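You operate a simulated robot arm through the tools that you are given. There is no shell and no other tool. Be economical: measure what you need, move in short steps, check, and stop when the job is done.

You run a simulated robot arm. Do the job below in one go: nothing can be reset, and whatever is moved stays where it is left.

## Task
Flush the coffee machine with plain water and tip the small cup out into the green bowl.
Fine: green lamp first, one press, machine off; hot cup by its handle, then back.

Only the result counts: the job must be done as asked and must still hold three seconds after the hand-in. Knocking over, shifting, dropping, spilling or breaking anything else fails it.

## Robot
A 6-joint arm with a two-finger parallel gripper, fixed in place. Base frame: the origin is at the foot of the arm, x ahead of it, y to its left, z up. Units: mm, degrees, N and s.
With the tool pointing down near the work surface it reaches from about 140 to 740 mm from the base axis. Its first joint turns from -166.0 to 166.0 degrees. Payload 3.91 kg.
The TCP is the grasp point between the finger pads, 30 mm short of the fingertips. In the tool frame z runs along the fingers and y along their closing line. Largest opening 110 mm; finger width 20, thickness 10; the body of the gripper, 48 by 112 mm, starts 55 mm behind the TCP.
Orientation is that of the tool frame in the base frame, as [roll, pitch, yaw] about the fixed x, y, z axes, in that order (R = Rz(yaw) Ry(pitch) Rx(roll)). With the fingers straight down and closing along the base's y, the tool's x points along the base's -x, its y along +y and its z along -z.

## Interface
- The arm moves only by the tool move_arm. Its argument "moves" is a list of rows, each an object (a shift or turn left out is 0, a gripper value left out holds the last) with "offset": the shift along the tool's x, y, z in mm, a list of three; "dr": the turn, a rotation vector about the tool's x, y, z in degrees, a list of three; "jaw": the opening, from 0 (shut) to 1 (fully open). In form: [{"offset": [dx, dy, dz], "dr": [rx, ry, rz], "jaw": jaw}, ...]. A call has 1 to 8 rows; each row is the pose to reach, as a shift and turn from the pose commanded when the call began, along the tool's axes at that moment. Rows are played at 5 a second. More than 50 mm and 8.6 degrees between two rows, or a gripper value outside its range, and nothing of the call is played. Where a pose cannot be reached the arm comes as near as it can. A force on the tool above 40 N (or 10 N above the force at the start of the call, whichever is more), or a blocked arm, ends the call early, and 0.2 s more pass. Each finger travels about 45 mm/s and halts on what it meets, pressing with about 35 N; the grip force reading is that of the motor and also rises with nothing between the fingers. The clock runs only during rows and for 0.2 s after the last one: add rows that repeat a pose to give the fingers time. It gives the time, the measured TCP pose, the force on the tool (base axes), the opening and the grip force at its end, in the units of the frame above (readings bear some noise).
- Cameras (640 x 400 px; columns grow to the right, rows downward): "scene" is fixed at [399.9, -501.4, 1614.8]; the picture's right is [0.98, 0.18, 0.00], its down [0.06, -0.31, -0.95] and it looks along [-0.17, 0.93, -0.32] (base axes); focal length 336 px, centre (320, 200). "wrist" rides on the gripper at [-36, 0, -57] in the tool frame; the picture's right is [0.00, -1.00, 0.00], its down [0.97, 0.00, -0.24] and it looks along [0.24, 0.00, 0.97] (tool axes); focal length 218 px, centre (320, 200). There is no depth. A picture from a camera that has moved, and an enlarged one, comes with that camera's place and axes in the base frame and with its lens.
- snapshot(camera): a new picture of that camera. The clock stands still meanwhile.
- lift_body(by): slides the trunk up (or, below 0, down) by that many mm; the arm rides with it, the base frame stays. It gives what a move gives, with no picture.
- zoom(camera, box): a new picture of the part [left, top, right, bottom] of that camera's present view, enlarged. The clock stands still meanwhile.
- close_job(): hands the job in; it is judged then, once.

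Go step by step. Nothing tells you positions but the pictures and the camera data: compare them with the known pose of the tool, close in by small moves and look again before you grip or let go. The budget is 120 turns and 64 pictures, counting those below and the enlarged ones. Unless the task says otherwise, let go and move clear before handing in, and close with one line.

The tools are called after ">>>" as name(argument=value, ...) on one line, values as JSON. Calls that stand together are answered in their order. move_arm: Moves the arm, as the interface text tells. Its arguments: {"type":"object","properties":{"moves":{"type":"array"}},"required":["moves"]} The other tools are called the same way: lift_body (by) slides the trunk up or down; snapshot (camera) takes a picture; zoom (camera, box) takes an enlarged picture of a part of a camera's view; close_job () hands the job in.

At the start:

```text
t: 0.0
eef_pos: [47.1, 321.2, 1365.6]
tool_rot: [180.0, 0.1, -180.0]
force: [-0.5, 0.3, 0.3]
width: 109.7
gripper_force: 0.0
trunk travel left (down, up): [-536.0, 54.0]
```

scene: 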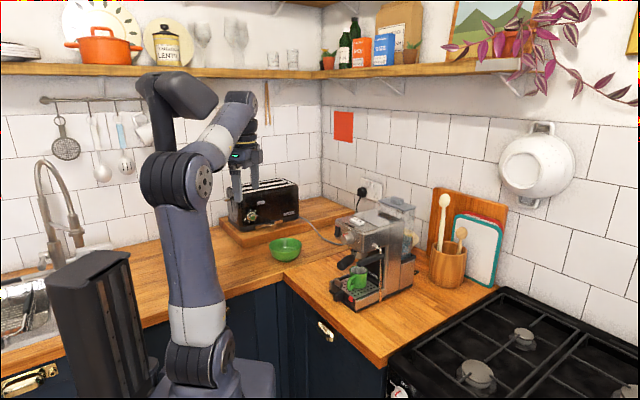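
wrist: 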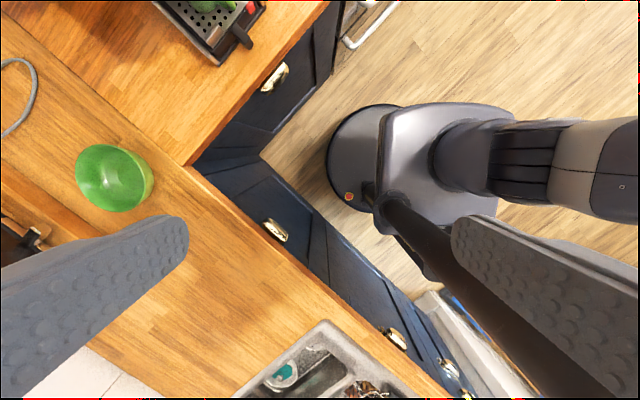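

I see the coffee machine at right with a small green cup on its drip tray and the green bowl left of it. I'll zoom in on the machine first.

>>> zoom(camera="scene", box=[320, 180, 430, 320])

>>> zoom(camera="scene", box=[320, 250, 400, 310])

```text
2.86 times, centred on (375, 250) of scene
camera zoom: at [399.9, -501.4, 1614.8], right [0.98, 0.18, 0.0], down [0.06, -0.31, -0.95], along [-0.17, 0.93, -0.32], focal length 959 px, centre (163, 57)
```

zoom: 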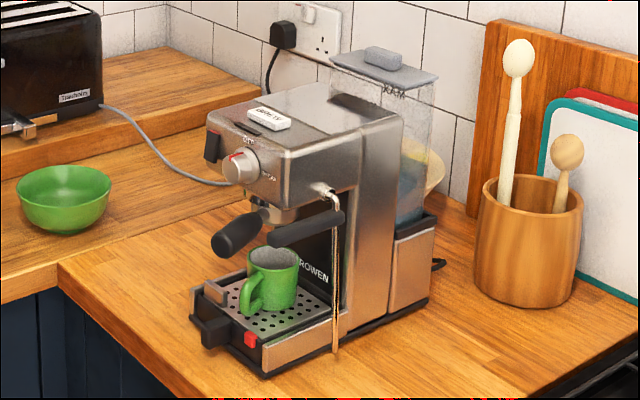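

```text
6.67 times, centred on (360, 280) of scene
camera zoom: at [399.9, -501.4, 1614.8], right [0.98, 0.18, 0.0], down [0.06, -0.31, -0.95], along [-0.17, 0.93, -0.32], focal length 2237 px, centre (53, -333)
```

zoom: 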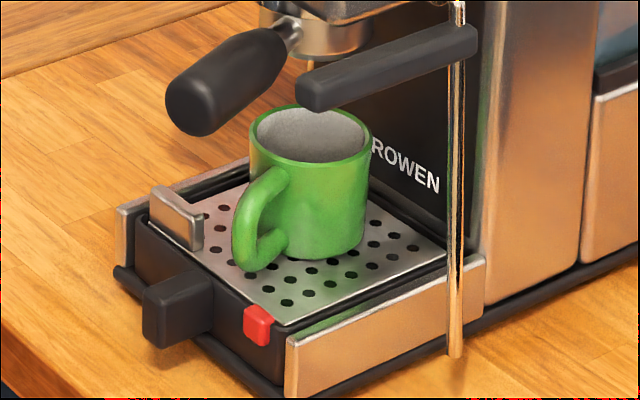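

Now the control panel details.

>>> zoom(camera="scene", box=[345, 210, 393, 240])

>>> zoom(camera="scene", box=[325, 220, 405, 270])

```text
13.33 times, centred on (369, 225) of scene
camera zoom: at [399.9, -501.4, 1614.8], right [0.98, 0.18, 0.0], down [0.06, -0.31, -0.95], along [-0.17, 0.93, -0.32], focal length 4474 px, centre (-333, -133)
```

zoom: 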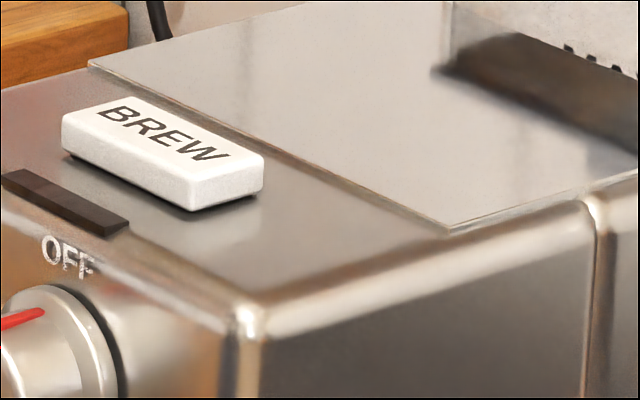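

```text
8.00 times, centred on (365, 245) of scene
camera zoom: at [399.9, -501.4, 1614.8], right [0.98, 0.18, 0.0], down [0.06, -0.31, -0.95], along [-0.17, 0.93, -0.32], focal length 2685 px, centre (-40, -160)
```

zoom: 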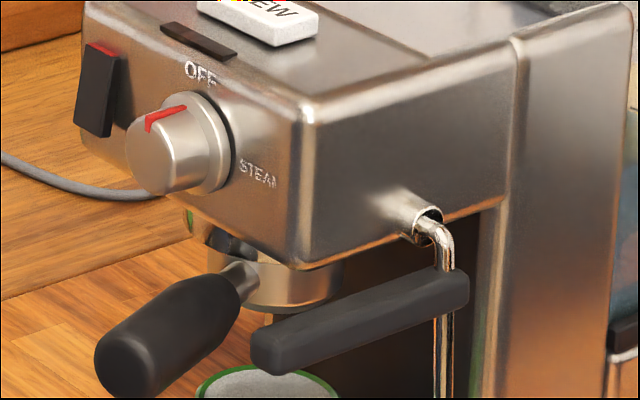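

The machine stands at about (350, 510) turned 45°, facing the arm: power rocker and knob in front, BREW on top. I'll turn the gripper toward it to see it with the wrist camera.

>>> move_arm(moves=[{"offset": [-10, -5, 10], "dr": [0, 0, -6]}, {"offset": [-20, -10, 20], "dr": [0, 0, -12]}, {"offset": [-30, -15, 30], "dr": [0, 0, -18]}, {"offset": [-40, -20, 40], "dr": [0, 0, -24]}, {"offset": [-50, -25, 50], "dr": [0, 0, -30]}, {"offset": [-60, -30, 60], "dr": [0, 0, -36]}, {"offset": [-70, -35, 70], "dr": [0, 0, -42]}, {"offset": [-80, -40, 80], "dr": [0, 0, -46]}])

```text
t: 1.8
eef_pos: [128.4, 281.8, 1286.2]
tool_rot: [-180.0, 0.0, -133.9]
force: [0.2, 0.0, 0.2]
width: 109.8
gripper_force: 0.1
trunk travel left (down, up): [-536.0, 54.0]
```

>>> move_arm(moves=[{"dr": [0, -8, 0]}, {"dr": [0, -16, 0]}, {"dr": [0, -24, 0]}, {"dr": [0, -32, 0]}, {"dr": [0, -40, 0]}, {"dr": [0, -48, 0]}, {"dr": [0, -56, 0]}, {"dr": [0, -62, 0]}])

>>> snapshot(camera="wrist")

>>> snapshot(camera="scene")

```text
t: 3.6
eef_pos: [130.0, 282.1, 1292.7]
tool_rot: [177.8, 62.4, -136.9]
force: [-0.6, 0.5, 0.0]
width: 109.9
gripper_force: 0.2
trunk travel left (down, up): [-536.0, 54.0]
```

```text
57 pictures are left
camera wrist: at [107.1, 256.5, 1351.1], right [0.71, -0.7, -0.02], down [-0.48, -0.46, -0.75], along [0.52, 0.54, -0.66], focal length 218 px, centre (320, 200)
```

wrist: 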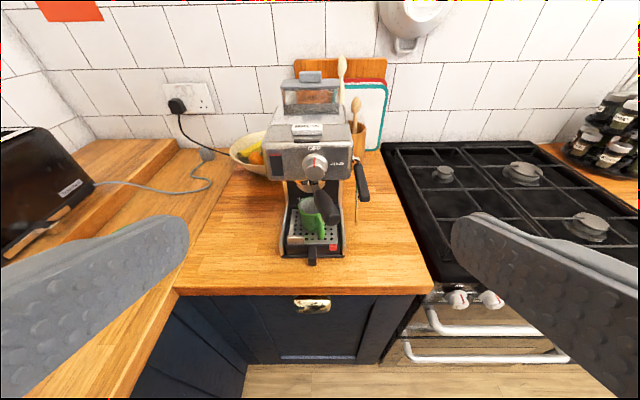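

```text
56 pictures are left
```

scene: 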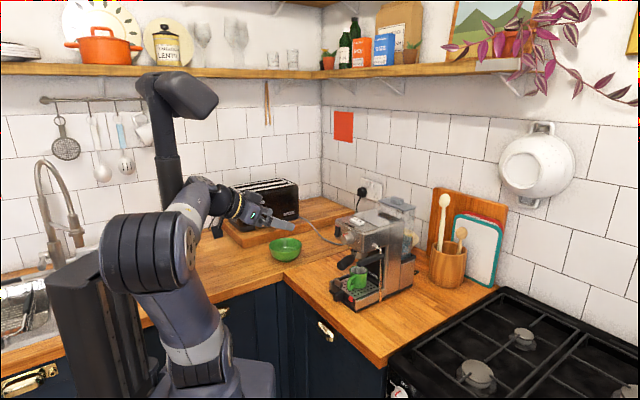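

>>> zoom(camera="wrist", box=[264, 65, 384, 140])

>>> zoom(camera="wrist", box=[256, 135, 400, 270])

>>> zoom(camera="wrist", box=[260, 110, 380, 190])

```text
5.33 times, centred on (324, 102) of wrist
camera zoom: at [107.1, 256.5, 1351.1], right [0.71, -0.7, -0.02], down [-0.48, -0.46, -0.75], along [0.52, 0.54, -0.66], focal length 1164 px, centre (299, 720)
```

zoom: 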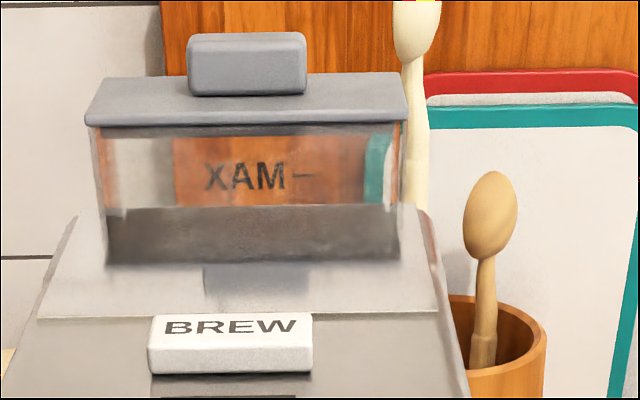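

```text
2.96 times, centred on (328, 202) of wrist
camera zoom: at [107.1, 256.5, 1351.1], right [0.71, -0.7, -0.02], down [-0.48, -0.46, -0.75], along [0.52, 0.54, -0.66], focal length 647 px, centre (296, 193)
```

zoom: 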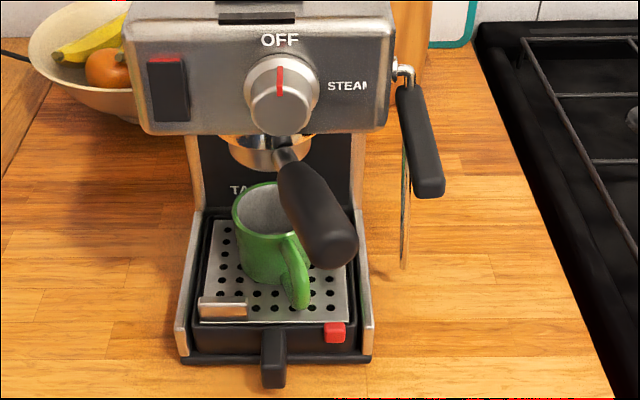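

```text
5.00 times, centred on (320, 150) of wrist
camera zoom: at [107.1, 256.5, 1351.1], right [0.71, -0.7, -0.02], down [-0.48, -0.46, -0.75], along [0.52, 0.54, -0.66], focal length 1091 px, centre (320, 450)
```

zoom: 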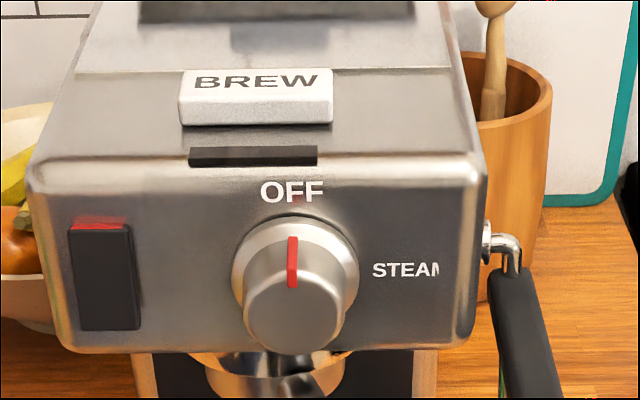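

The rocker is at about (272, 529, 1155) and the BREW top at (337, 521, 1202). I move in front of the rocker with closed fingers, about 60 mm off, to see which half is pressed in.

>>> move_arm(moves=[{"offset": [4, 13, 35], "dr": [0.1, -3, -0.3], "jaw": 0}, {"offset": [8, 26, 70], "dr": [0.2, -6, -0.6]}, {"offset": [12, 39, 105], "dr": [0.3, -9, -0.9]}, {"offset": [16, 52, 140], "dr": [0.4, -12, -1.2]}, {"offset": [20, 66, 180], "dr": [0.5, -15, -1.4]}, {"offset": [23.6, 79.7, 218], "dr": [0.5, -17.6, -1.6]}, {"offset": [23.6, 79.7, 218], "dr": [0.5, -17.6, -1.6]}])

>>> snapshot(camera="wrist")

>>> zoom(camera="scene", box=[280, 180, 400, 255])

```text
t: 5.2
eef_pos: [195.4, 467.9, 1161.5]
tool_rot: [-170.7, 79.5, -124.9]
force: [0.3, 0.1, -1.2]
width: 0.0
gripper_force: 31.7
trunk travel left (down, up): [-536.0, 54.0]
```

```text
52 pictures are left
camera wrist: at [159.7, 433.0, 1207.4], right [0.72, -0.69, 0.03], down [-0.27, -0.31, -0.91], along [0.64, 0.65, -0.41], focal length 218 px, centre (320, 200)
```

wrist: 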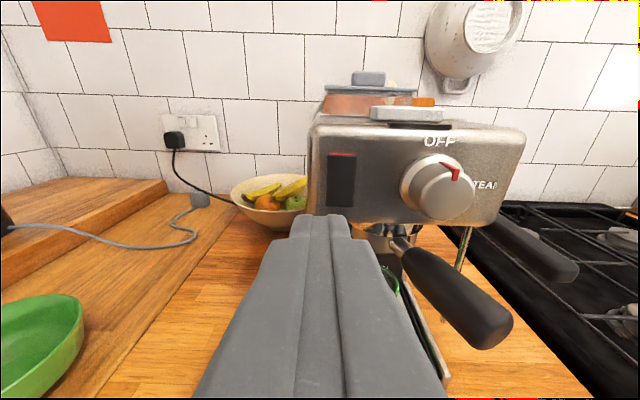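

```text
5.33 times, centred on (340, 218) of scene
camera zoom: at [399.9, -501.4, 1614.8], right [0.98, 0.18, 0.0], down [0.06, -0.31, -0.95], along [-0.17, 0.93, -0.32], focal length 1790 px, centre (213, 107)
```

zoom: 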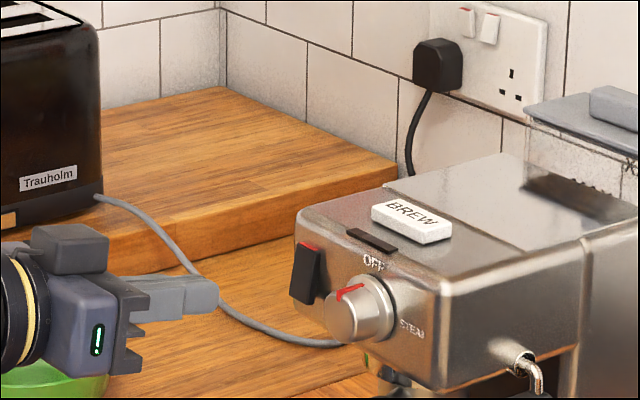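

>>> zoom(camera="wrist", box=[296, 120, 376, 220])

>>> zoom(camera="scene", box=[330, 222, 354, 242])

```text
4.00 times, centred on (336, 170) of wrist
camera zoom: at [159.7, 433.0, 1207.4], right [0.72, -0.69, 0.03], down [-0.27, -0.31, -0.91], along [0.64, 0.65, -0.41], focal length 873 px, centre (256, 320)
```

zoom: 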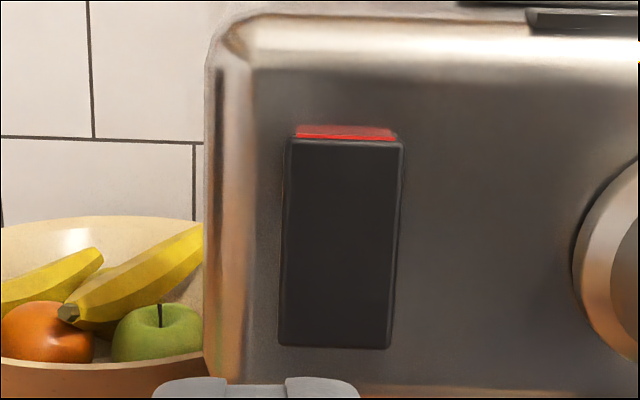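

```text
16.00 times, centred on (342, 232) of scene
camera zoom: at [399.9, -501.4, 1614.8], right [0.98, 0.18, 0.0], down [0.06, -0.31, -0.95], along [-0.17, 0.93, -0.32], focal length 5369 px, centre (-32, -312)
```

zoom: 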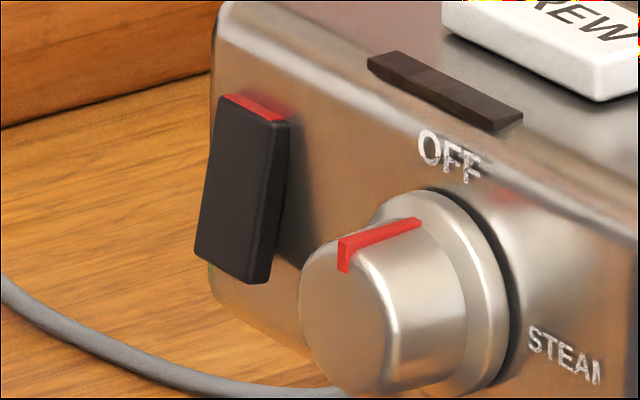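

The rocker's bottom half stands out (off, lamps dark), so I'll line the closed fingertips up with its lower half and stop just short.

>>> move_arm(moves=[{"offset": [3, -13.6, 15], "jaw": 0}, {"offset": [2.7, -13.6, 30]}, {"offset": [2.7, -13.6, 45]}, {"offset": [2.7, -13.6, 45]}])

>>> snapshot(camera="wrist")

>>> zoom(camera="scene", box=[318, 215, 366, 245])

```text
t: 6.2
eef_pos: [235.4, 490.4, 1150.9]
tool_rot: [-170.8, 79.5, -125.0]
force: [0.2, -0.1, -0.1]
width: 0.2
gripper_force: 34.9
trunk travel left (down, up): [-536.0, 54.0]
```

```text
48 pictures are left
camera wrist: at [199.8, 455.2, 1197.6], right [0.72, -0.69, 0.03], down [-0.27, -0.31, -0.91], along [0.64, 0.65, -0.41], focal length 218 px, centre (320, 200)
```

wrist: 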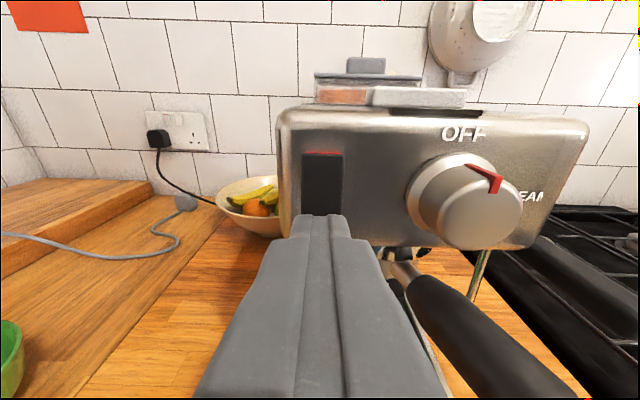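

```text
13.33 times, centred on (342, 230) of scene
camera zoom: at [399.9, -501.4, 1614.8], right [0.98, 0.18, 0.0], down [0.06, -0.31, -0.95], along [-0.17, 0.93, -0.32], focal length 4474 px, centre (27, -200)
```

zoom: 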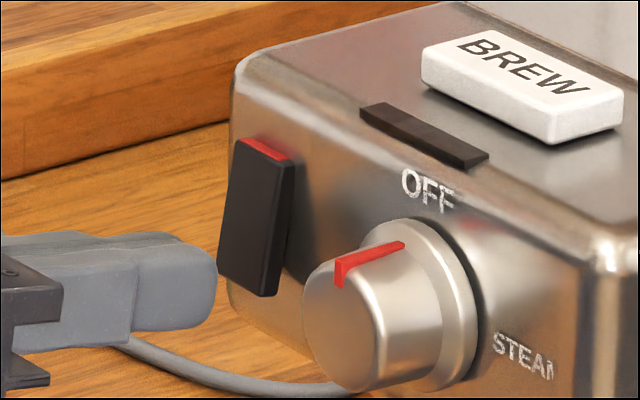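

>>> move_arm(moves=[{"offset": [-1.8, 0, 10]}, {"offset": [-2.5, 0, 14]}, {"offset": [-3, 0, 17]}, {"offset": [-3.6, 0, 20]}, {"offset": [-4, 0, 22]}])

>>> zoom(camera="scene", box=[318, 215, 366, 245])

```text
t: 7.4
eef_pos: [247.9, 504.7, 1152.3]
tool_rot: [-170.2, 79.6, -124.1]
force: [-26.9, -15.5, 0.3]
width: 0.2
gripper_force: 34.6
trunk travel left (down, up): [-536.0, 54.0]
```

```text
13.33 times, centred on (342, 230) of scene
camera zoom: at [399.9, -501.4, 1614.8], right [0.98, 0.18, 0.0], down [0.06, -0.31, -0.95], along [-0.17, 0.93, -0.32], focal length 4474 px, centre (27, -200)
```

zoom: 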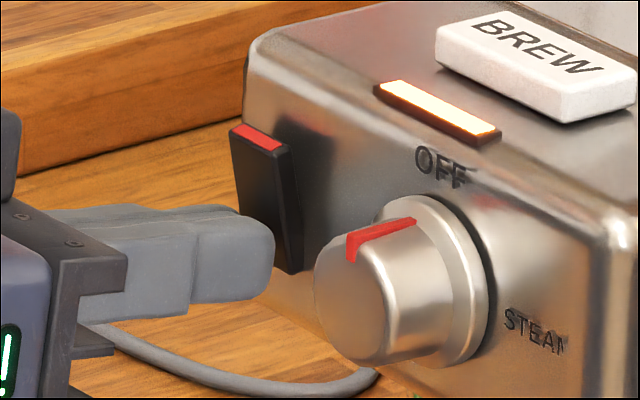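

The lamp came on (orange, heating). The push nudged the machine slightly, so I back away now and will press gentler from here on.

>>> move_arm(moves=[{"offset": [1.8, 0, -10]}, {"offset": [5, 0, -30]}, {"offset": [-10, 0, -70]}, {"offset": [-50, 0, -100]}, {"offset": [-50, 0, -100]}])

>>> zoom(camera="scene", box=[318, 215, 366, 245])

>>> zoom(camera="scene", box=[320, 180, 430, 320])

```text
t: 8.6
eef_pos: [189.3, 440.7, 1220.5]
tool_rot: [-170.7, 79.5, -124.9]
force: [1.4, -0.8, 0.1]
width: 0.0
gripper_force: 35.1
trunk travel left (down, up): [-536.0, 54.0]
```

```text
13.33 times, centred on (342, 230) of scene
camera zoom: at [399.9, -501.4, 1614.8], right [0.98, 0.18, 0.0], down [0.06, -0.31, -0.95], along [-0.17, 0.93, -0.32], focal length 4474 px, centre (27, -200)
```

zoom: 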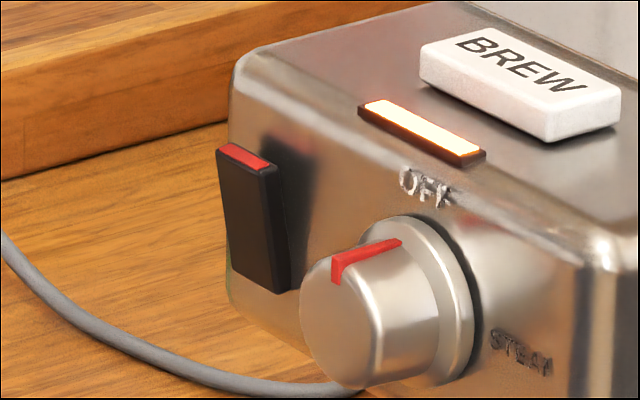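

```text
2.86 times, centred on (375, 250) of scene
camera zoom: at [399.9, -501.4, 1614.8], right [0.98, 0.18, 0.0], down [0.06, -0.31, -0.95], along [-0.17, 0.93, -0.32], focal length 959 px, centre (163, 57)
```

zoom: 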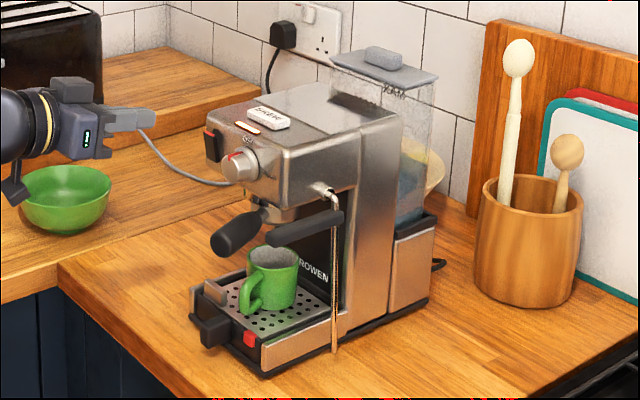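

The machine sprang back to its place and the lamp shows orange. I hover the tip 40 mm over BREW while it heats.

>>> move_arm(moves=[{"offset": [-46, -1, -9], "dr": [0, 8, 0]}, {"offset": [-52, -11, 20], "dr": [0, 16, 0]}, {"offset": [-57, -22, 48], "dr": [0, 24, 0]}, {"offset": [-62, -32, 77], "dr": [0, 32, 0]}, {"offset": [-67, -42, 106], "dr": [0, 40, 0]}, {"offset": [-71.4, -52.8, 134], "dr": [0, 48, 0]}, {"offset": [-71.4, -52.8, 134], "dr": [0, 50, 0]}])

>>> snapshot(camera="wrist")

>>> zoom(camera="scene", box=[320, 185, 400, 235])

```text
t: 10.2
eef_pos: [326.2, 511.8, 1267.7]
tool_rot: [-178.2, 29.4, -133.0]
force: [0.4, -0.8, -0.5]
width: 0.0
gripper_force: 35.0
trunk travel left (down, up): [-536.0, 54.0]
```

```text
43 pictures are left
camera wrist: at [327.8, 514.8, 1335.4], right [0.72, -0.69, 0.03], down [-0.66, -0.7, -0.27], along [0.21, 0.17, -0.96], focal length 218 px, centre (320, 200)
```

wrist: 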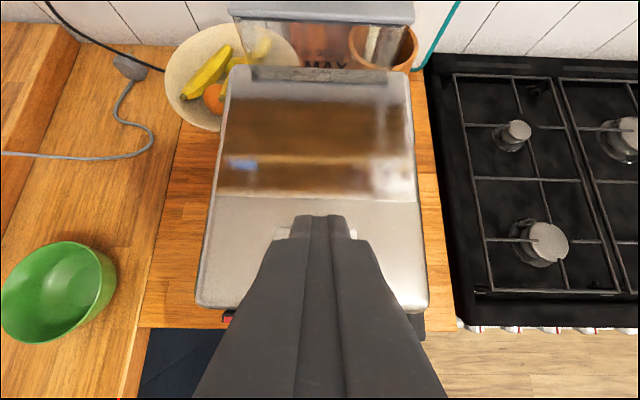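

```text
8.00 times, centred on (360, 210) of scene
camera zoom: at [399.9, -501.4, 1614.8], right [0.98, 0.18, 0.0], down [0.06, -0.31, -0.95], along [-0.17, 0.93, -0.32], focal length 2685 px, centre (0, 120)
```

zoom: 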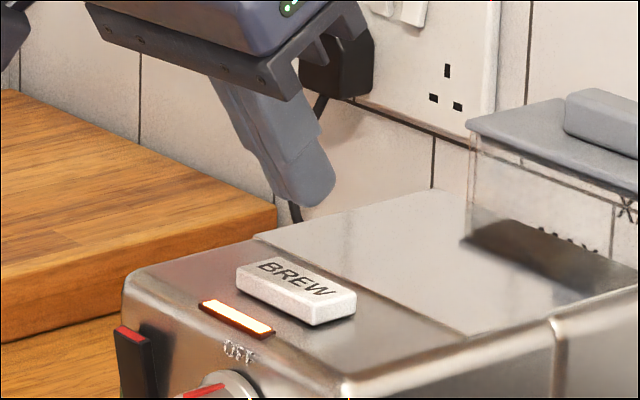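

The tip is over BREW; lamp still orange, so I wait.

>>> move_arm(moves=[{}, {}, {}, {}, {}, {}, {}, {}])

>>> move_arm(moves=[{}, {}, {}, {}, {}, {}, {}, {}])

>>> move_arm(moves=[{}, {}, {}, {}, {}, {}, {}, {}])

>>> zoom(camera="scene", box=[320, 185, 400, 235])

```text
t: 12.0
eef_pos: [327.3, 510.2, 1267.0]
tool_rot: [-178.2, 29.6, -133.0]
force: [-0.5, 0.3, -0.6]
width: 0.0
gripper_force: 35.2
trunk travel left (down, up): [-536.0, 54.0]
```

```text
t: 13.8
eef_pos: [326.7, 509.9, 1268.0]
tool_rot: [-178.1, 29.7, -133.0]
force: [-0.4, -0.2, 0.4]
width: 0.0
gripper_force: 35.0
trunk travel left (down, up): [-536.0, 54.0]
```

```text
t: 15.6
eef_pos: [327.6, 511.4, 1267.4]
tool_rot: [-178.1, 29.6, -133.0]
force: [-0.3, -0.2, 0.2]
width: 0.0
gripper_force: 34.8
trunk travel left (down, up): [-536.0, 54.0]
```

```text
8.00 times, centred on (360, 210) of scene
camera zoom: at [399.9, -501.4, 1614.8], right [0.98, 0.18, 0.0], down [0.06, -0.31, -0.95], along [-0.17, 0.93, -0.32], focal length 2685 px, centre (0, 120)
```

zoom: 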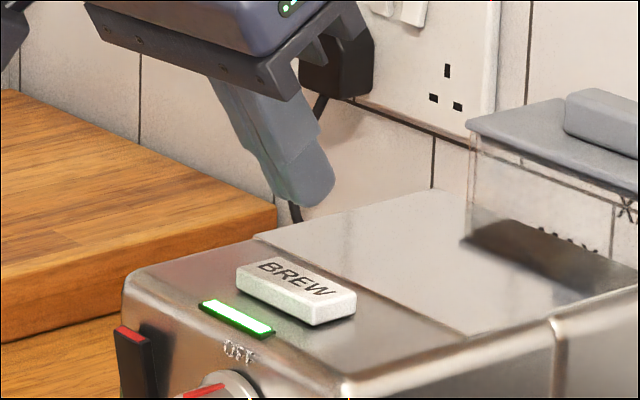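

Green. One gentle press straight down on BREW.

>>> move_arm(moves=[{"offset": [5.2, 0, 25.7]}, {"offset": [8.7, 0, 31.7]}, {"offset": [10.6, 0, 35.2]}, {"offset": [11.6, 0, 37]}])

>>> zoom(camera="scene", box=[320, 185, 400, 235])

```text
t: 16.6
eef_pos: [334.1, 516.1, 1230.3]
tool_rot: [-178.0, 29.7, -132.9]
force: [1.9, 2.6, 7.5]
width: 0.0
gripper_force: 34.9
trunk travel left (down, up): [-536.0, 54.0]
```

```text
8.00 times, centred on (360, 210) of scene
camera zoom: at [399.9, -501.4, 1614.8], right [0.98, 0.18, 0.0], down [0.06, -0.31, -0.95], along [-0.17, 0.93, -0.32], focal length 2685 px, centre (0, 120)
```

zoom: 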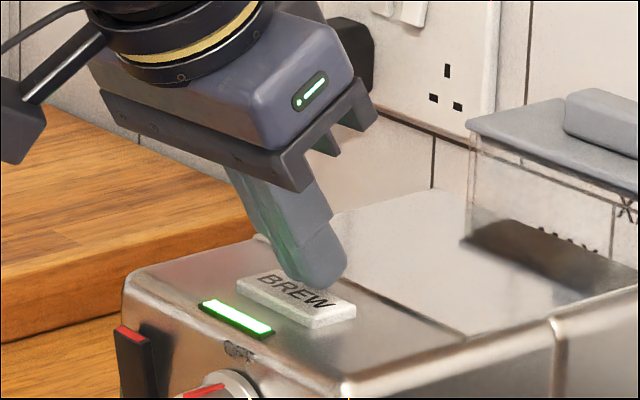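

>>> zoom(camera="scene", box=[320, 230, 400, 290])

```text
6.67 times, centred on (360, 260) of scene
camera zoom: at [399.9, -501.4, 1614.8], right [0.98, 0.18, 0.0], down [0.06, -0.31, -0.95], along [-0.17, 0.93, -0.32], focal length 2237 px, centre (53, -200)
```

zoom: 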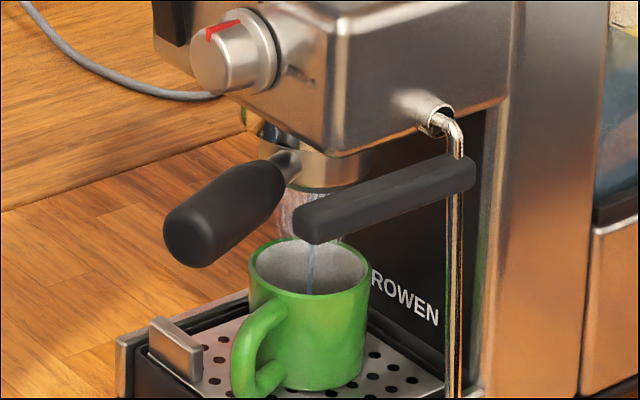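

Water is flowing into the cup. I release the button and rise.

>>> move_arm(moves=[{"offset": [-5, 0, -9]}, {"offset": [-15, 0, -26]}, {"offset": [-24.5, 0, -43.5]}, {"offset": [-24.5, 0, -43.5]}])

>>> zoom(camera="scene", box=[310, 190, 410, 290])

```text
t: 17.6
eef_pos: [330.9, 516.1, 1277.8]
tool_rot: [-178.1, 29.6, -133.1]
force: [-0.2, -0.3, 0.0]
width: 0.1
gripper_force: 34.7
trunk travel left (down, up): [-536.0, 54.0]
```

```text
4.00 times, centred on (360, 240) of scene
camera zoom: at [399.9, -501.4, 1614.8], right [0.98, 0.18, 0.0], down [0.06, -0.31, -0.95], along [-0.17, 0.93, -0.32], focal length 1342 px, centre (160, 40)
```

zoom: 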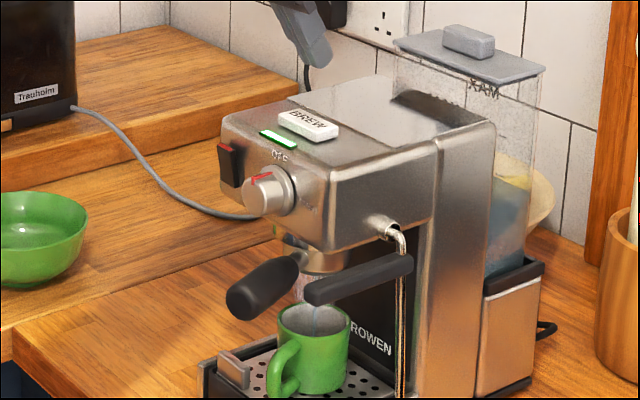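

Flow continues. I go back in front of the rocker's upper half while the flush runs.

>>> move_arm(moves=[{"offset": [35, 10, -20], "dr": [0, -8, 0]}, {"offset": [70, 25, -39], "dr": [0, -16, 0]}, {"offset": [95, 40, -25], "dr": [0, -24, 0]}, {"offset": [117, 50, 5], "dr": [0, -32, 0]}, {"offset": [130, 54, 28], "dr": [0, -40, 0]}, {"offset": [138, 54.7, 43.5], "dr": [0, -48, 0]}, {"offset": [138, 54.7, 43.5], "dr": [0, -50, 0]}])

>>> zoom(camera="scene", box=[310, 200, 400, 290])

```text
t: 19.2
eef_pos: [226.1, 482.3, 1171.8]
tool_rot: [-170.8, 79.4, -124.8]
force: [-0.4, -1.3, -0.8]
width: 0.0
gripper_force: 35.0
trunk travel left (down, up): [-536.0, 54.0]
```

```text
4.44 times, centred on (355, 245) of scene
camera zoom: at [399.9, -501.4, 1614.8], right [0.98, 0.18, 0.0], down [0.06, -0.31, -0.95], along [-0.17, 0.93, -0.32], focal length 1491 px, centre (164, 0)
```

zoom: 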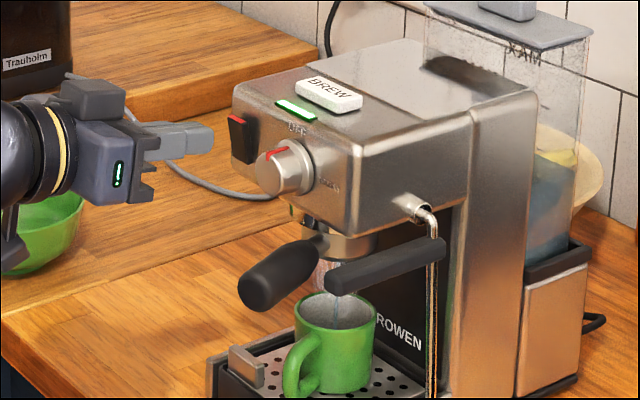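

>>> move_arm(moves=[{}, {}, {}, {}, {}, {}])

>>> zoom(camera="scene", box=[310, 200, 400, 290])

```text
t: 20.6
eef_pos: [226.9, 481.9, 1173.1]
tool_rot: [-170.8, 79.5, -124.9]
force: [-0.1, -0.3, 0.2]
width: 0.1
gripper_force: 35.5
trunk travel left (down, up): [-536.0, 54.0]
```

```text
4.44 times, centred on (355, 245) of scene
camera zoom: at [399.9, -501.4, 1614.8], right [0.98, 0.18, 0.0], down [0.06, -0.31, -0.95], along [-0.17, 0.93, -0.32], focal length 1491 px, centre (164, 0)
```

zoom: 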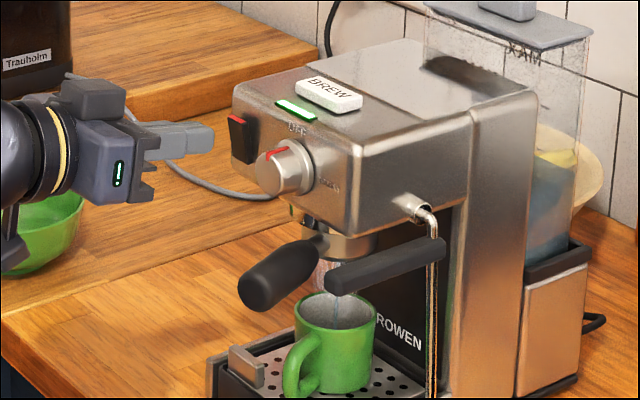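

>>> move_arm(moves=[{}, {}, {}, {}, {}, {}, {}, {}])

>>> move_arm(moves=[{}, {}, {}, {}, {}, {}, {}, {}])

>>> zoom(camera="scene", box=[310, 200, 400, 290])

```text
t: 22.4
eef_pos: [226.1, 481.6, 1172.8]
tool_rot: [-170.8, 79.5, -124.9]
force: [0.0, -0.3, -0.5]
width: 0.0
gripper_force: 34.8
trunk travel left (down, up): [-536.0, 54.0]
```

```text
t: 24.2
eef_pos: [227.3, 482.3, 1172.8]
tool_rot: [-170.9, 79.5, -125.0]
force: [-0.7, 0.2, 0.7]
width: 0.0
gripper_force: 35.4
trunk travel left (down, up): [-536.0, 54.0]
```

```text
4.44 times, centred on (355, 245) of scene
camera zoom: at [399.9, -501.4, 1614.8], right [0.98, 0.18, 0.0], down [0.06, -0.31, -0.95], along [-0.17, 0.93, -0.32], focal length 1491 px, centre (164, 0)
```

zoom: 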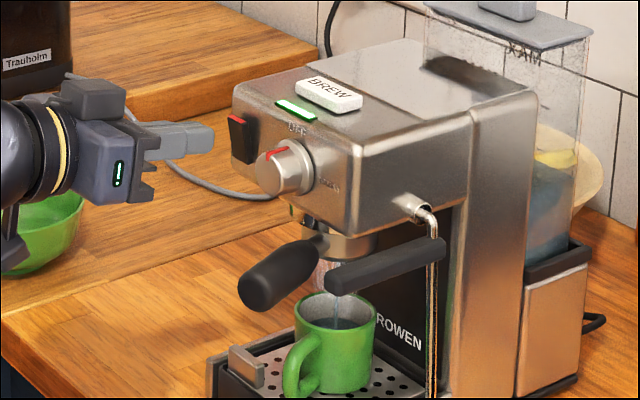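

>>> move_arm(moves=[{}, {}, {}, {}, {}])

>>> zoom(camera="scene", box=[335, 240, 385, 290])

```text
t: 25.4
eef_pos: [226.0, 481.1, 1173.0]
tool_rot: [-170.8, 79.5, -125.0]
force: [-0.4, 0.4, 0.4]
width: 0.0
gripper_force: 34.9
trunk travel left (down, up): [-536.0, 54.0]
```

```text
8.00 times, centred on (360, 265) of scene
camera zoom: at [399.9, -501.4, 1614.8], right [0.98, 0.18, 0.0], down [0.06, -0.31, -0.95], along [-0.17, 0.93, -0.32], focal length 2685 px, centre (0, -320)
```

zoom: 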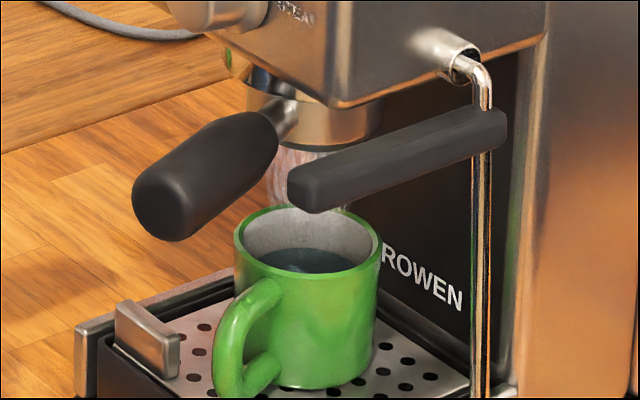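

The flow has stopped with the cup about half full. Now I gently press the rocker's upper half to switch off.

>>> move_arm(moves=[{"offset": [-1.8, 0, 10]}, {"offset": [-3.2, 0, 18]}, {"offset": [-3.8, 0, 21]}, {"offset": [-4.2, 0, 23]}])

>>> zoom(camera="scene", box=[318, 215, 366, 245])

```text
t: 26.4
eef_pos: [242.6, 498.6, 1171.9]
tool_rot: [-170.7, 79.5, -124.8]
force: [-0.6, -0.8, 0.1]
width: 0.0
gripper_force: 34.8
trunk travel left (down, up): [-536.0, 54.0]
```

```text
13.33 times, centred on (342, 230) of scene
camera zoom: at [399.9, -501.4, 1614.8], right [0.98, 0.18, 0.0], down [0.06, -0.31, -0.95], along [-0.17, 0.93, -0.32], focal length 4474 px, centre (27, -200)
```

zoom: 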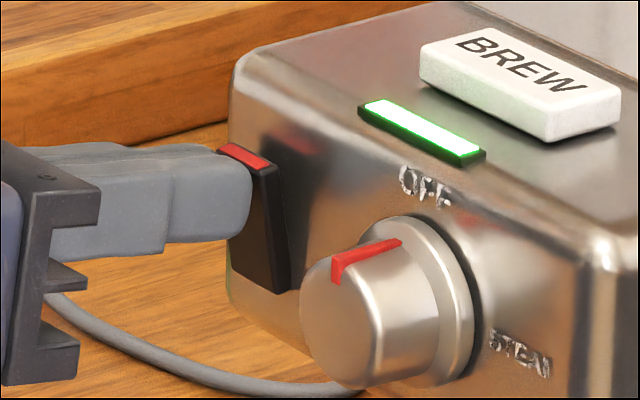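

>>> move_arm(moves=[{"offset": [-0.5, 0, 3]}, {"offset": [-0.9, 0, 5]}, {"offset": [-1.2, 0, 7]}])

>>> zoom(camera="scene", box=[318, 215, 366, 245])

```text
t: 27.2
eef_pos: [247.4, 502.9, 1171.3]
tool_rot: [-170.8, 79.4, -124.9]
force: [-6.1, -9.5, -1.8]
width: 0.1
gripper_force: 35.1
trunk travel left (down, up): [-536.0, 54.0]
```

```text
13.33 times, centred on (342, 230) of scene
camera zoom: at [399.9, -501.4, 1614.8], right [0.98, 0.18, 0.0], down [0.06, -0.31, -0.95], along [-0.17, 0.93, -0.32], focal length 4474 px, centre (27, -200)
```

zoom: 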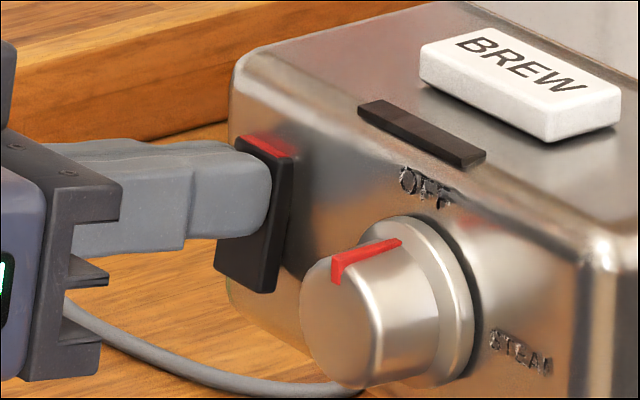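

The machine is off. I back out, go lower and open the fingers part way to view the cup and its handle from the front.

>>> move_arm(moves=[{"offset": [3, 0, -30]}, {"offset": [10, 1, -65]}, {"offset": [20, 1.6, -108]}, {"offset": [60, 3, -105], "jaw": 0.4}, {"offset": [105, 4, -95]}, {"offset": [150, 5.6, -85]}, {"offset": [150, 5.6, -85]}])

>>> snapshot(camera="wrist")

```text
t: 28.8
eef_pos: [168.0, 425.2, 1038.1]
tool_rot: [-171.0, 79.5, -124.9]
force: [0.4, 0.8, -0.1]
width: 44.0
gripper_force: 0.1
trunk travel left (down, up): [-536.0, 54.0]
```

```text
31 pictures are left
camera wrist: at [132.2, 390.8, 1084.5], right [0.72, -0.69, 0.03], down [-0.27, -0.31, -0.91], along [0.64, 0.65, -0.41], focal length 218 px, centre (320, 200)
```

wrist: 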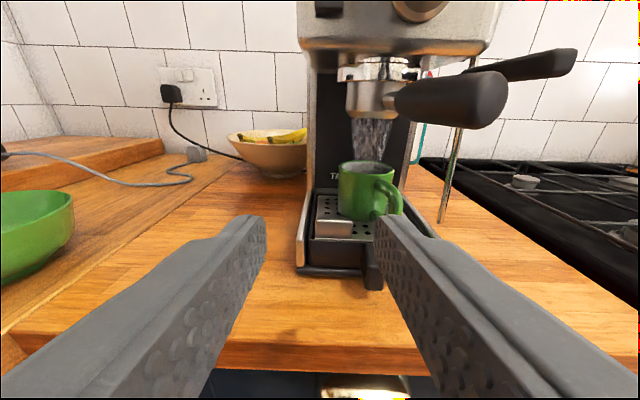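

>>> zoom(camera="wrist", box=[290, 100, 450, 300])

```text
2.00 times, centred on (370, 200) of wrist
camera zoom: at [132.2, 390.8, 1084.5], right [0.72, -0.69, 0.03], down [-0.27, -0.31, -0.91], along [0.64, 0.65, -0.41], focal length 436 px, centre (220, 200)
```

zoom: 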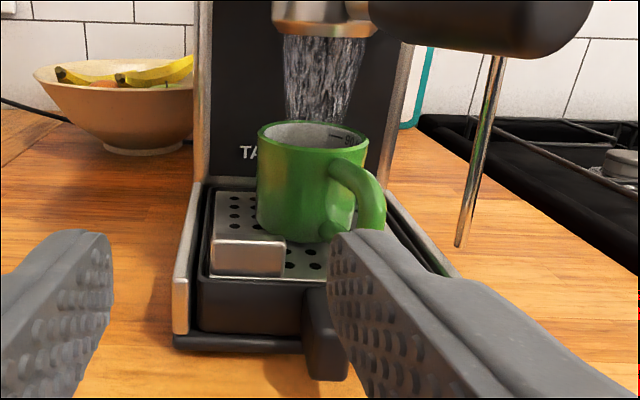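

The cup axis is near (347, 536), rim z ≈ 1008; its handle points along heading about 65° right beneath the portafilter handle. I turn the gripper to that heading and take a low pre-grasp stance about 80 mm short.

>>> move_arm(moves=[{"offset": [42, 0, 8], "dr": [-3, 0, -0.3], "jaw": 0.3}, {"offset": [40, -25, 23], "dr": [-7, -0.2, -0.6]}, {"offset": [38, -50, 39], "dr": [-11, -0.3, -1]}, {"offset": [36, -75, 54], "dr": [-15, -0.5, -1.4]}, {"offset": [33.2, -99.5, 69.7], "dr": [-19.2, -0.6, -1.8]}, {"offset": [33.2, -99.5, 69.7], "dr": [-19.2, -0.6, -1.8]}])

>>> snapshot(camera="wrist")

>>> zoom(camera="scene", box=[310, 225, 400, 315])

```text
t: 30.2
eef_pos: [239.2, 431.9, 1025.8]
tool_rot: [-163.6, 78.7, -104.3]
force: [-0.5, 0.3, -0.2]
width: 33.0
gripper_force: 0.1
out of reach, approached as far as the arm can: row 2, 3, 4, 5, 6
trunk travel left (down, up): [-536.0, 54.0]
```

```text
29 pictures are left
camera wrist: at [211.6, 390.7, 1072.0], right [0.86, -0.5, 0.06], down [-0.17, -0.39, -0.91], along [0.48, 0.77, -0.42], focal length 218 px, centre (320, 200)
```

wrist: 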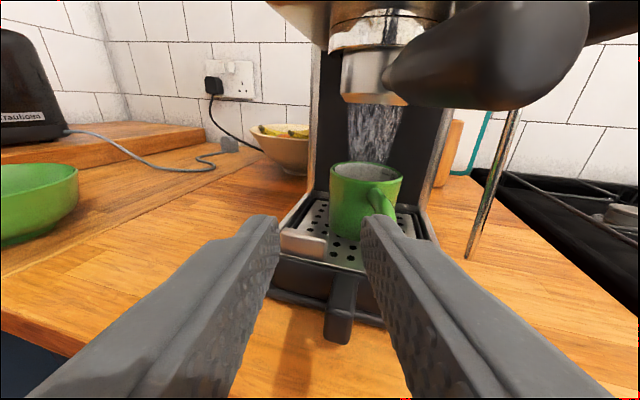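

```text
4.44 times, centred on (355, 270) of scene
camera zoom: at [399.9, -501.4, 1614.8], right [0.98, 0.18, 0.0], down [0.06, -0.31, -0.95], along [-0.17, 0.93, -0.32], focal length 1491 px, centre (164, -111)
```

zoom: 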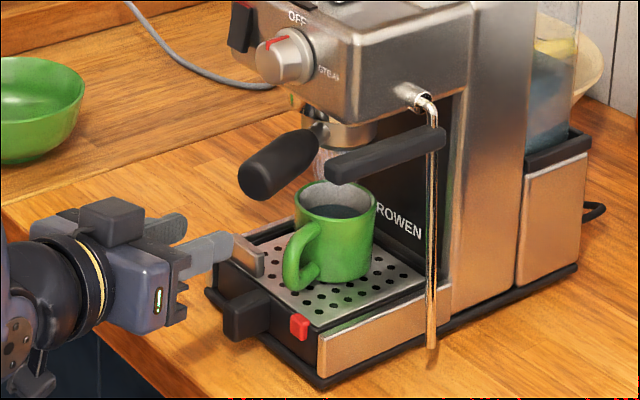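

The low, close-in pose hits the arm's limits, so I use the trunk: lowering it 45 mm brings the gripper to handle height with room to spare.

>>> lift_body(by=-40)

```text
t: 31.0
eef_pos: [239.6, 432.5, 985.4]
tool_rot: [-163.7, 78.7, -104.4]
force: [0.0, 0.5, -0.2]
width: 33.3
gripper_force: 0.0
trunk travel left (down, up): [-496.0, 94.0]
```

>>> move_arm(moves=[{"offset": [0, -20, 5], "dr": [-2, -0.1, 0.8]}, {"offset": [-0.5, -40, 18], "dr": [-4, -0.2, 1.6]}, {"offset": [-0.9, -51, 29.7], "dr": [-5.9, -0.4, 2.3]}, {"offset": [-0.9, -51, 29.7], "dr": [-5.9, -0.4, 2.3]}])

>>> snapshot(camera="wrist")

>>> zoom(camera="scene", box=[310, 225, 400, 315])

```text
t: 32.0
eef_pos: [225.1, 461.5, 999.0]
tool_rot: [-171.8, 78.7, -109.7]
force: [-0.4, 0.4, -0.2]
width: 33.1
gripper_force: 0.0
out of reach, approached as far as the arm can: row 1, 2, 3, 4
trunk travel left (down, up): [-496.0, 94.0]
```

```text
27 pictures are left
camera wrist: at [201.8, 419.4, 1046.2], right [0.88, -0.47, 0.03], down [-0.17, -0.39, -0.91], along [0.43, 0.8, -0.42], focal length 218 px, centre (320, 200)
```

wrist: 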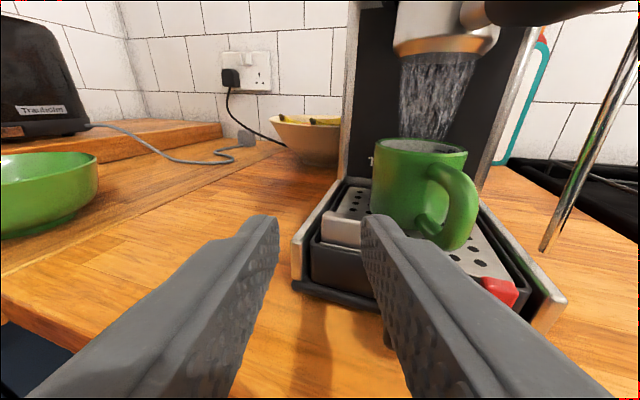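

```text
4.44 times, centred on (355, 270) of scene
camera zoom: at [399.9, -501.4, 1614.8], right [0.98, 0.18, 0.0], down [0.06, -0.31, -0.95], along [-0.17, 0.93, -0.32], focal length 1491 px, centre (164, -111)
```

zoom: 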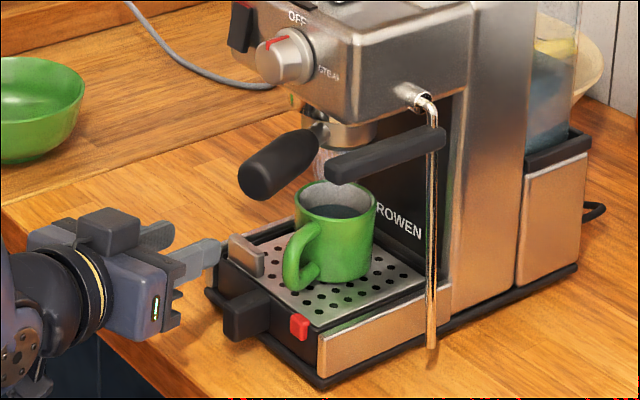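

Still reach-limited. I'll back off and raise the arm, then lower the trunk by as much, so the arm works in a less folded posture.

>>> move_arm(moves=[{"offset": [0, 5, -20]}, {"offset": [-10, 10, -45]}, {"offset": [-50, 10, -55]}, {"offset": [-95, 10, -63]}, {"offset": [-140, 10, -72]}, {"offset": [-140, 10, -72]}])

>>> lift_body(by=-150)

>>> snapshot(camera="scene")

```text
t: 33.4
eef_pos: [192.0, 427.8, 1153.1]
tool_rot: [-171.9, 78.7, -109.9]
force: [-0.3, 0.3, 0.3]
width: 33.1
gripper_force: 0.1
trunk travel left (down, up): [-496.0, 94.0]
```

```text
t: 35.2
eef_pos: [192.2, 429.3, 1001.0]
tool_rot: [-171.7, 78.7, -109.7]
force: [0.4, 0.5, -0.1]
width: 33.1
gripper_force: 0.1
trunk travel left (down, up): [-346.0, 244.0]
```

```text
25 pictures are left
```

scene: 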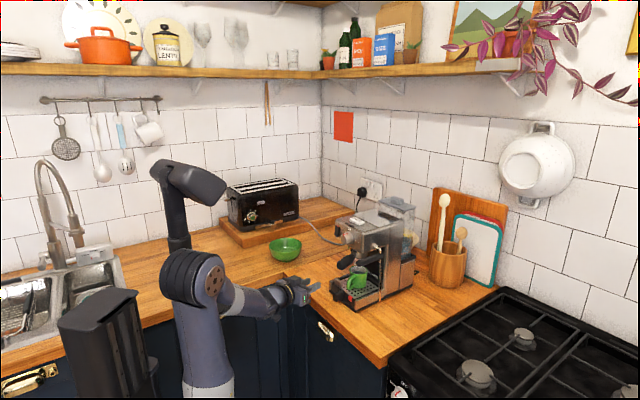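

>>> move_arm(moves=[{"offset": [10.8, -30, 0], "dr": [-1, 0, 0.4]}, {"offset": [10.8, -62, 5], "dr": [-2, -0.1, 0.8]}, {"offset": [10.8, -92, 20], "dr": [-2.8, -0.1, 1.2]}, {"offset": [10.8, -92, 54], "dr": [-2.8, -0.1, 1.2]}, {"offset": [10.8, -92, 54], "dr": [-2.8, -0.1, 1.2]}])

>>> snapshot(camera="wrist")

```text
t: 36.4
eef_pos: [238.4, 453.0, 977.3]
tool_rot: [-179.4, 78.7, -115.9]
force: [-0.8, -0.2, 0.1]
width: 33.1
gripper_force: 0.1
out of reach, approached as far as the arm can: row 2, 3, 4, 5
trunk travel left (down, up): [-346.0, 244.0]
```

```text
24 pictures are left
camera wrist: at [216.1, 409.4, 1024.4], right [0.89, -0.45, 0.0], down [-0.19, -0.38, -0.9], along [0.41, 0.81, -0.43], focal length 218 px, centre (320, 200)
```

wrist: 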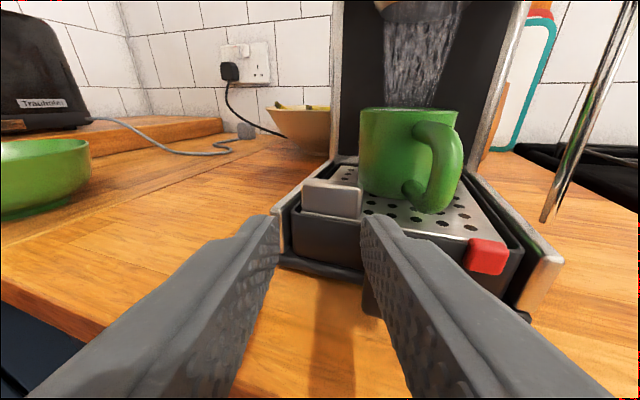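

The stall happens when the tool lines up with the forearm, so I'll use a heading of 45° instead (reachable before): the vertical handle bar at about (318, 474, 988) can be gripped from there too.

>>> move_arm(moves=[{"offset": [-3, 5, -25], "dr": [4.5, 0, 0.9]}, {"offset": [-6, 0, -40], "dr": [9, 0, 1.8]}, {"offset": [-8, -20, -35], "dr": [13.5, 0, 2.8]}, {"offset": [-10.3, -43, -20], "dr": [18.1, 0, 3.7]}, {"offset": [-10.3, -43.3, -3.7], "dr": [18.1, 0, 3.7]}, {"offset": [-10.3, -43.3, -3.7], "dr": [18.1, 0, 3.7]}])

>>> snapshot(camera="wrist")

```text
t: 37.8
eef_pos: [276.2, 432.7, 986.7]
tool_rot: [178.7, 78.9, -135.2]
force: [-0.6, 0.2, -0.2]
width: 32.6
gripper_force: 0.1
trunk travel left (down, up): [-346.0, 244.0]
```

```text
23 pictures are left
camera wrist: at [241.4, 397.3, 1033.9], right [0.72, -0.69, 0.0], down [-0.3, -0.3, -0.91], along [0.62, 0.66, -0.42], focal length 218 px, centre (320, 200)
```

wrist: 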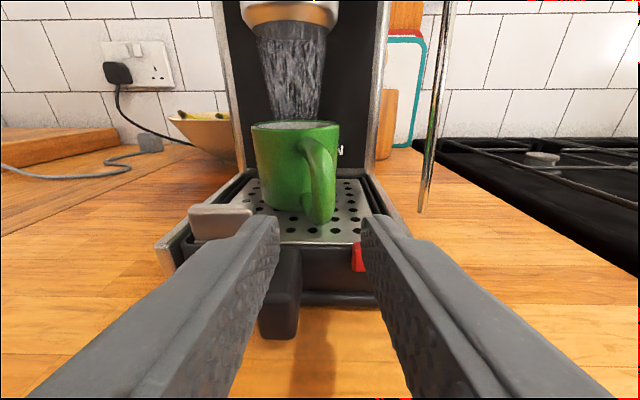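

Handle is centred between the fingers. I advance in two steps, checking before closing.

>>> move_arm(moves=[{"offset": [-3, -1, 15]}, {"offset": [-5.8, -1.5, 29]}, {"offset": [-8.5, -1.5, 43]}, {"offset": [-9.3, -1.5, 47]}, {"offset": [-9.3, -1.5, 47]}])

>>> snapshot(camera="wrist")

>>> zoom(camera="scene", box=[320, 245, 390, 305])

```text
t: 39.0
eef_pos: [311.9, 465.6, 986.8]
tool_rot: [178.7, 78.8, -135.0]
force: [-0.5, -0.7, 1.1]
width: 33.2
gripper_force: 0.0
trunk travel left (down, up): [-346.0, 244.0]
```

```text
22 pictures are left
camera wrist: at [276.5, 430.2, 1034.9], right [0.72, -0.69, 0.0], down [-0.3, -0.3, -0.91], along [0.62, 0.66, -0.42], focal length 218 px, centre (320, 200)
```

wrist: 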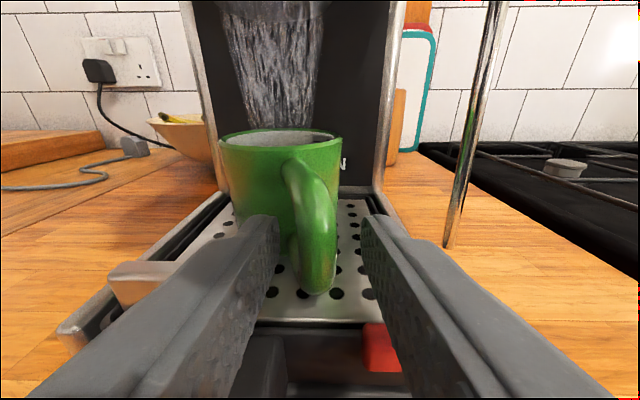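

```text
6.67 times, centred on (355, 275) of scene
camera zoom: at [399.9, -501.4, 1614.8], right [0.98, 0.18, 0.0], down [0.06, -0.31, -0.95], along [-0.17, 0.93, -0.32], focal length 2237 px, centre (87, -300)
```

zoom: 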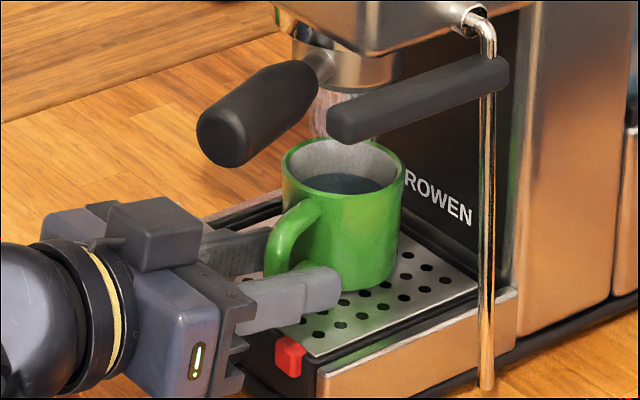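

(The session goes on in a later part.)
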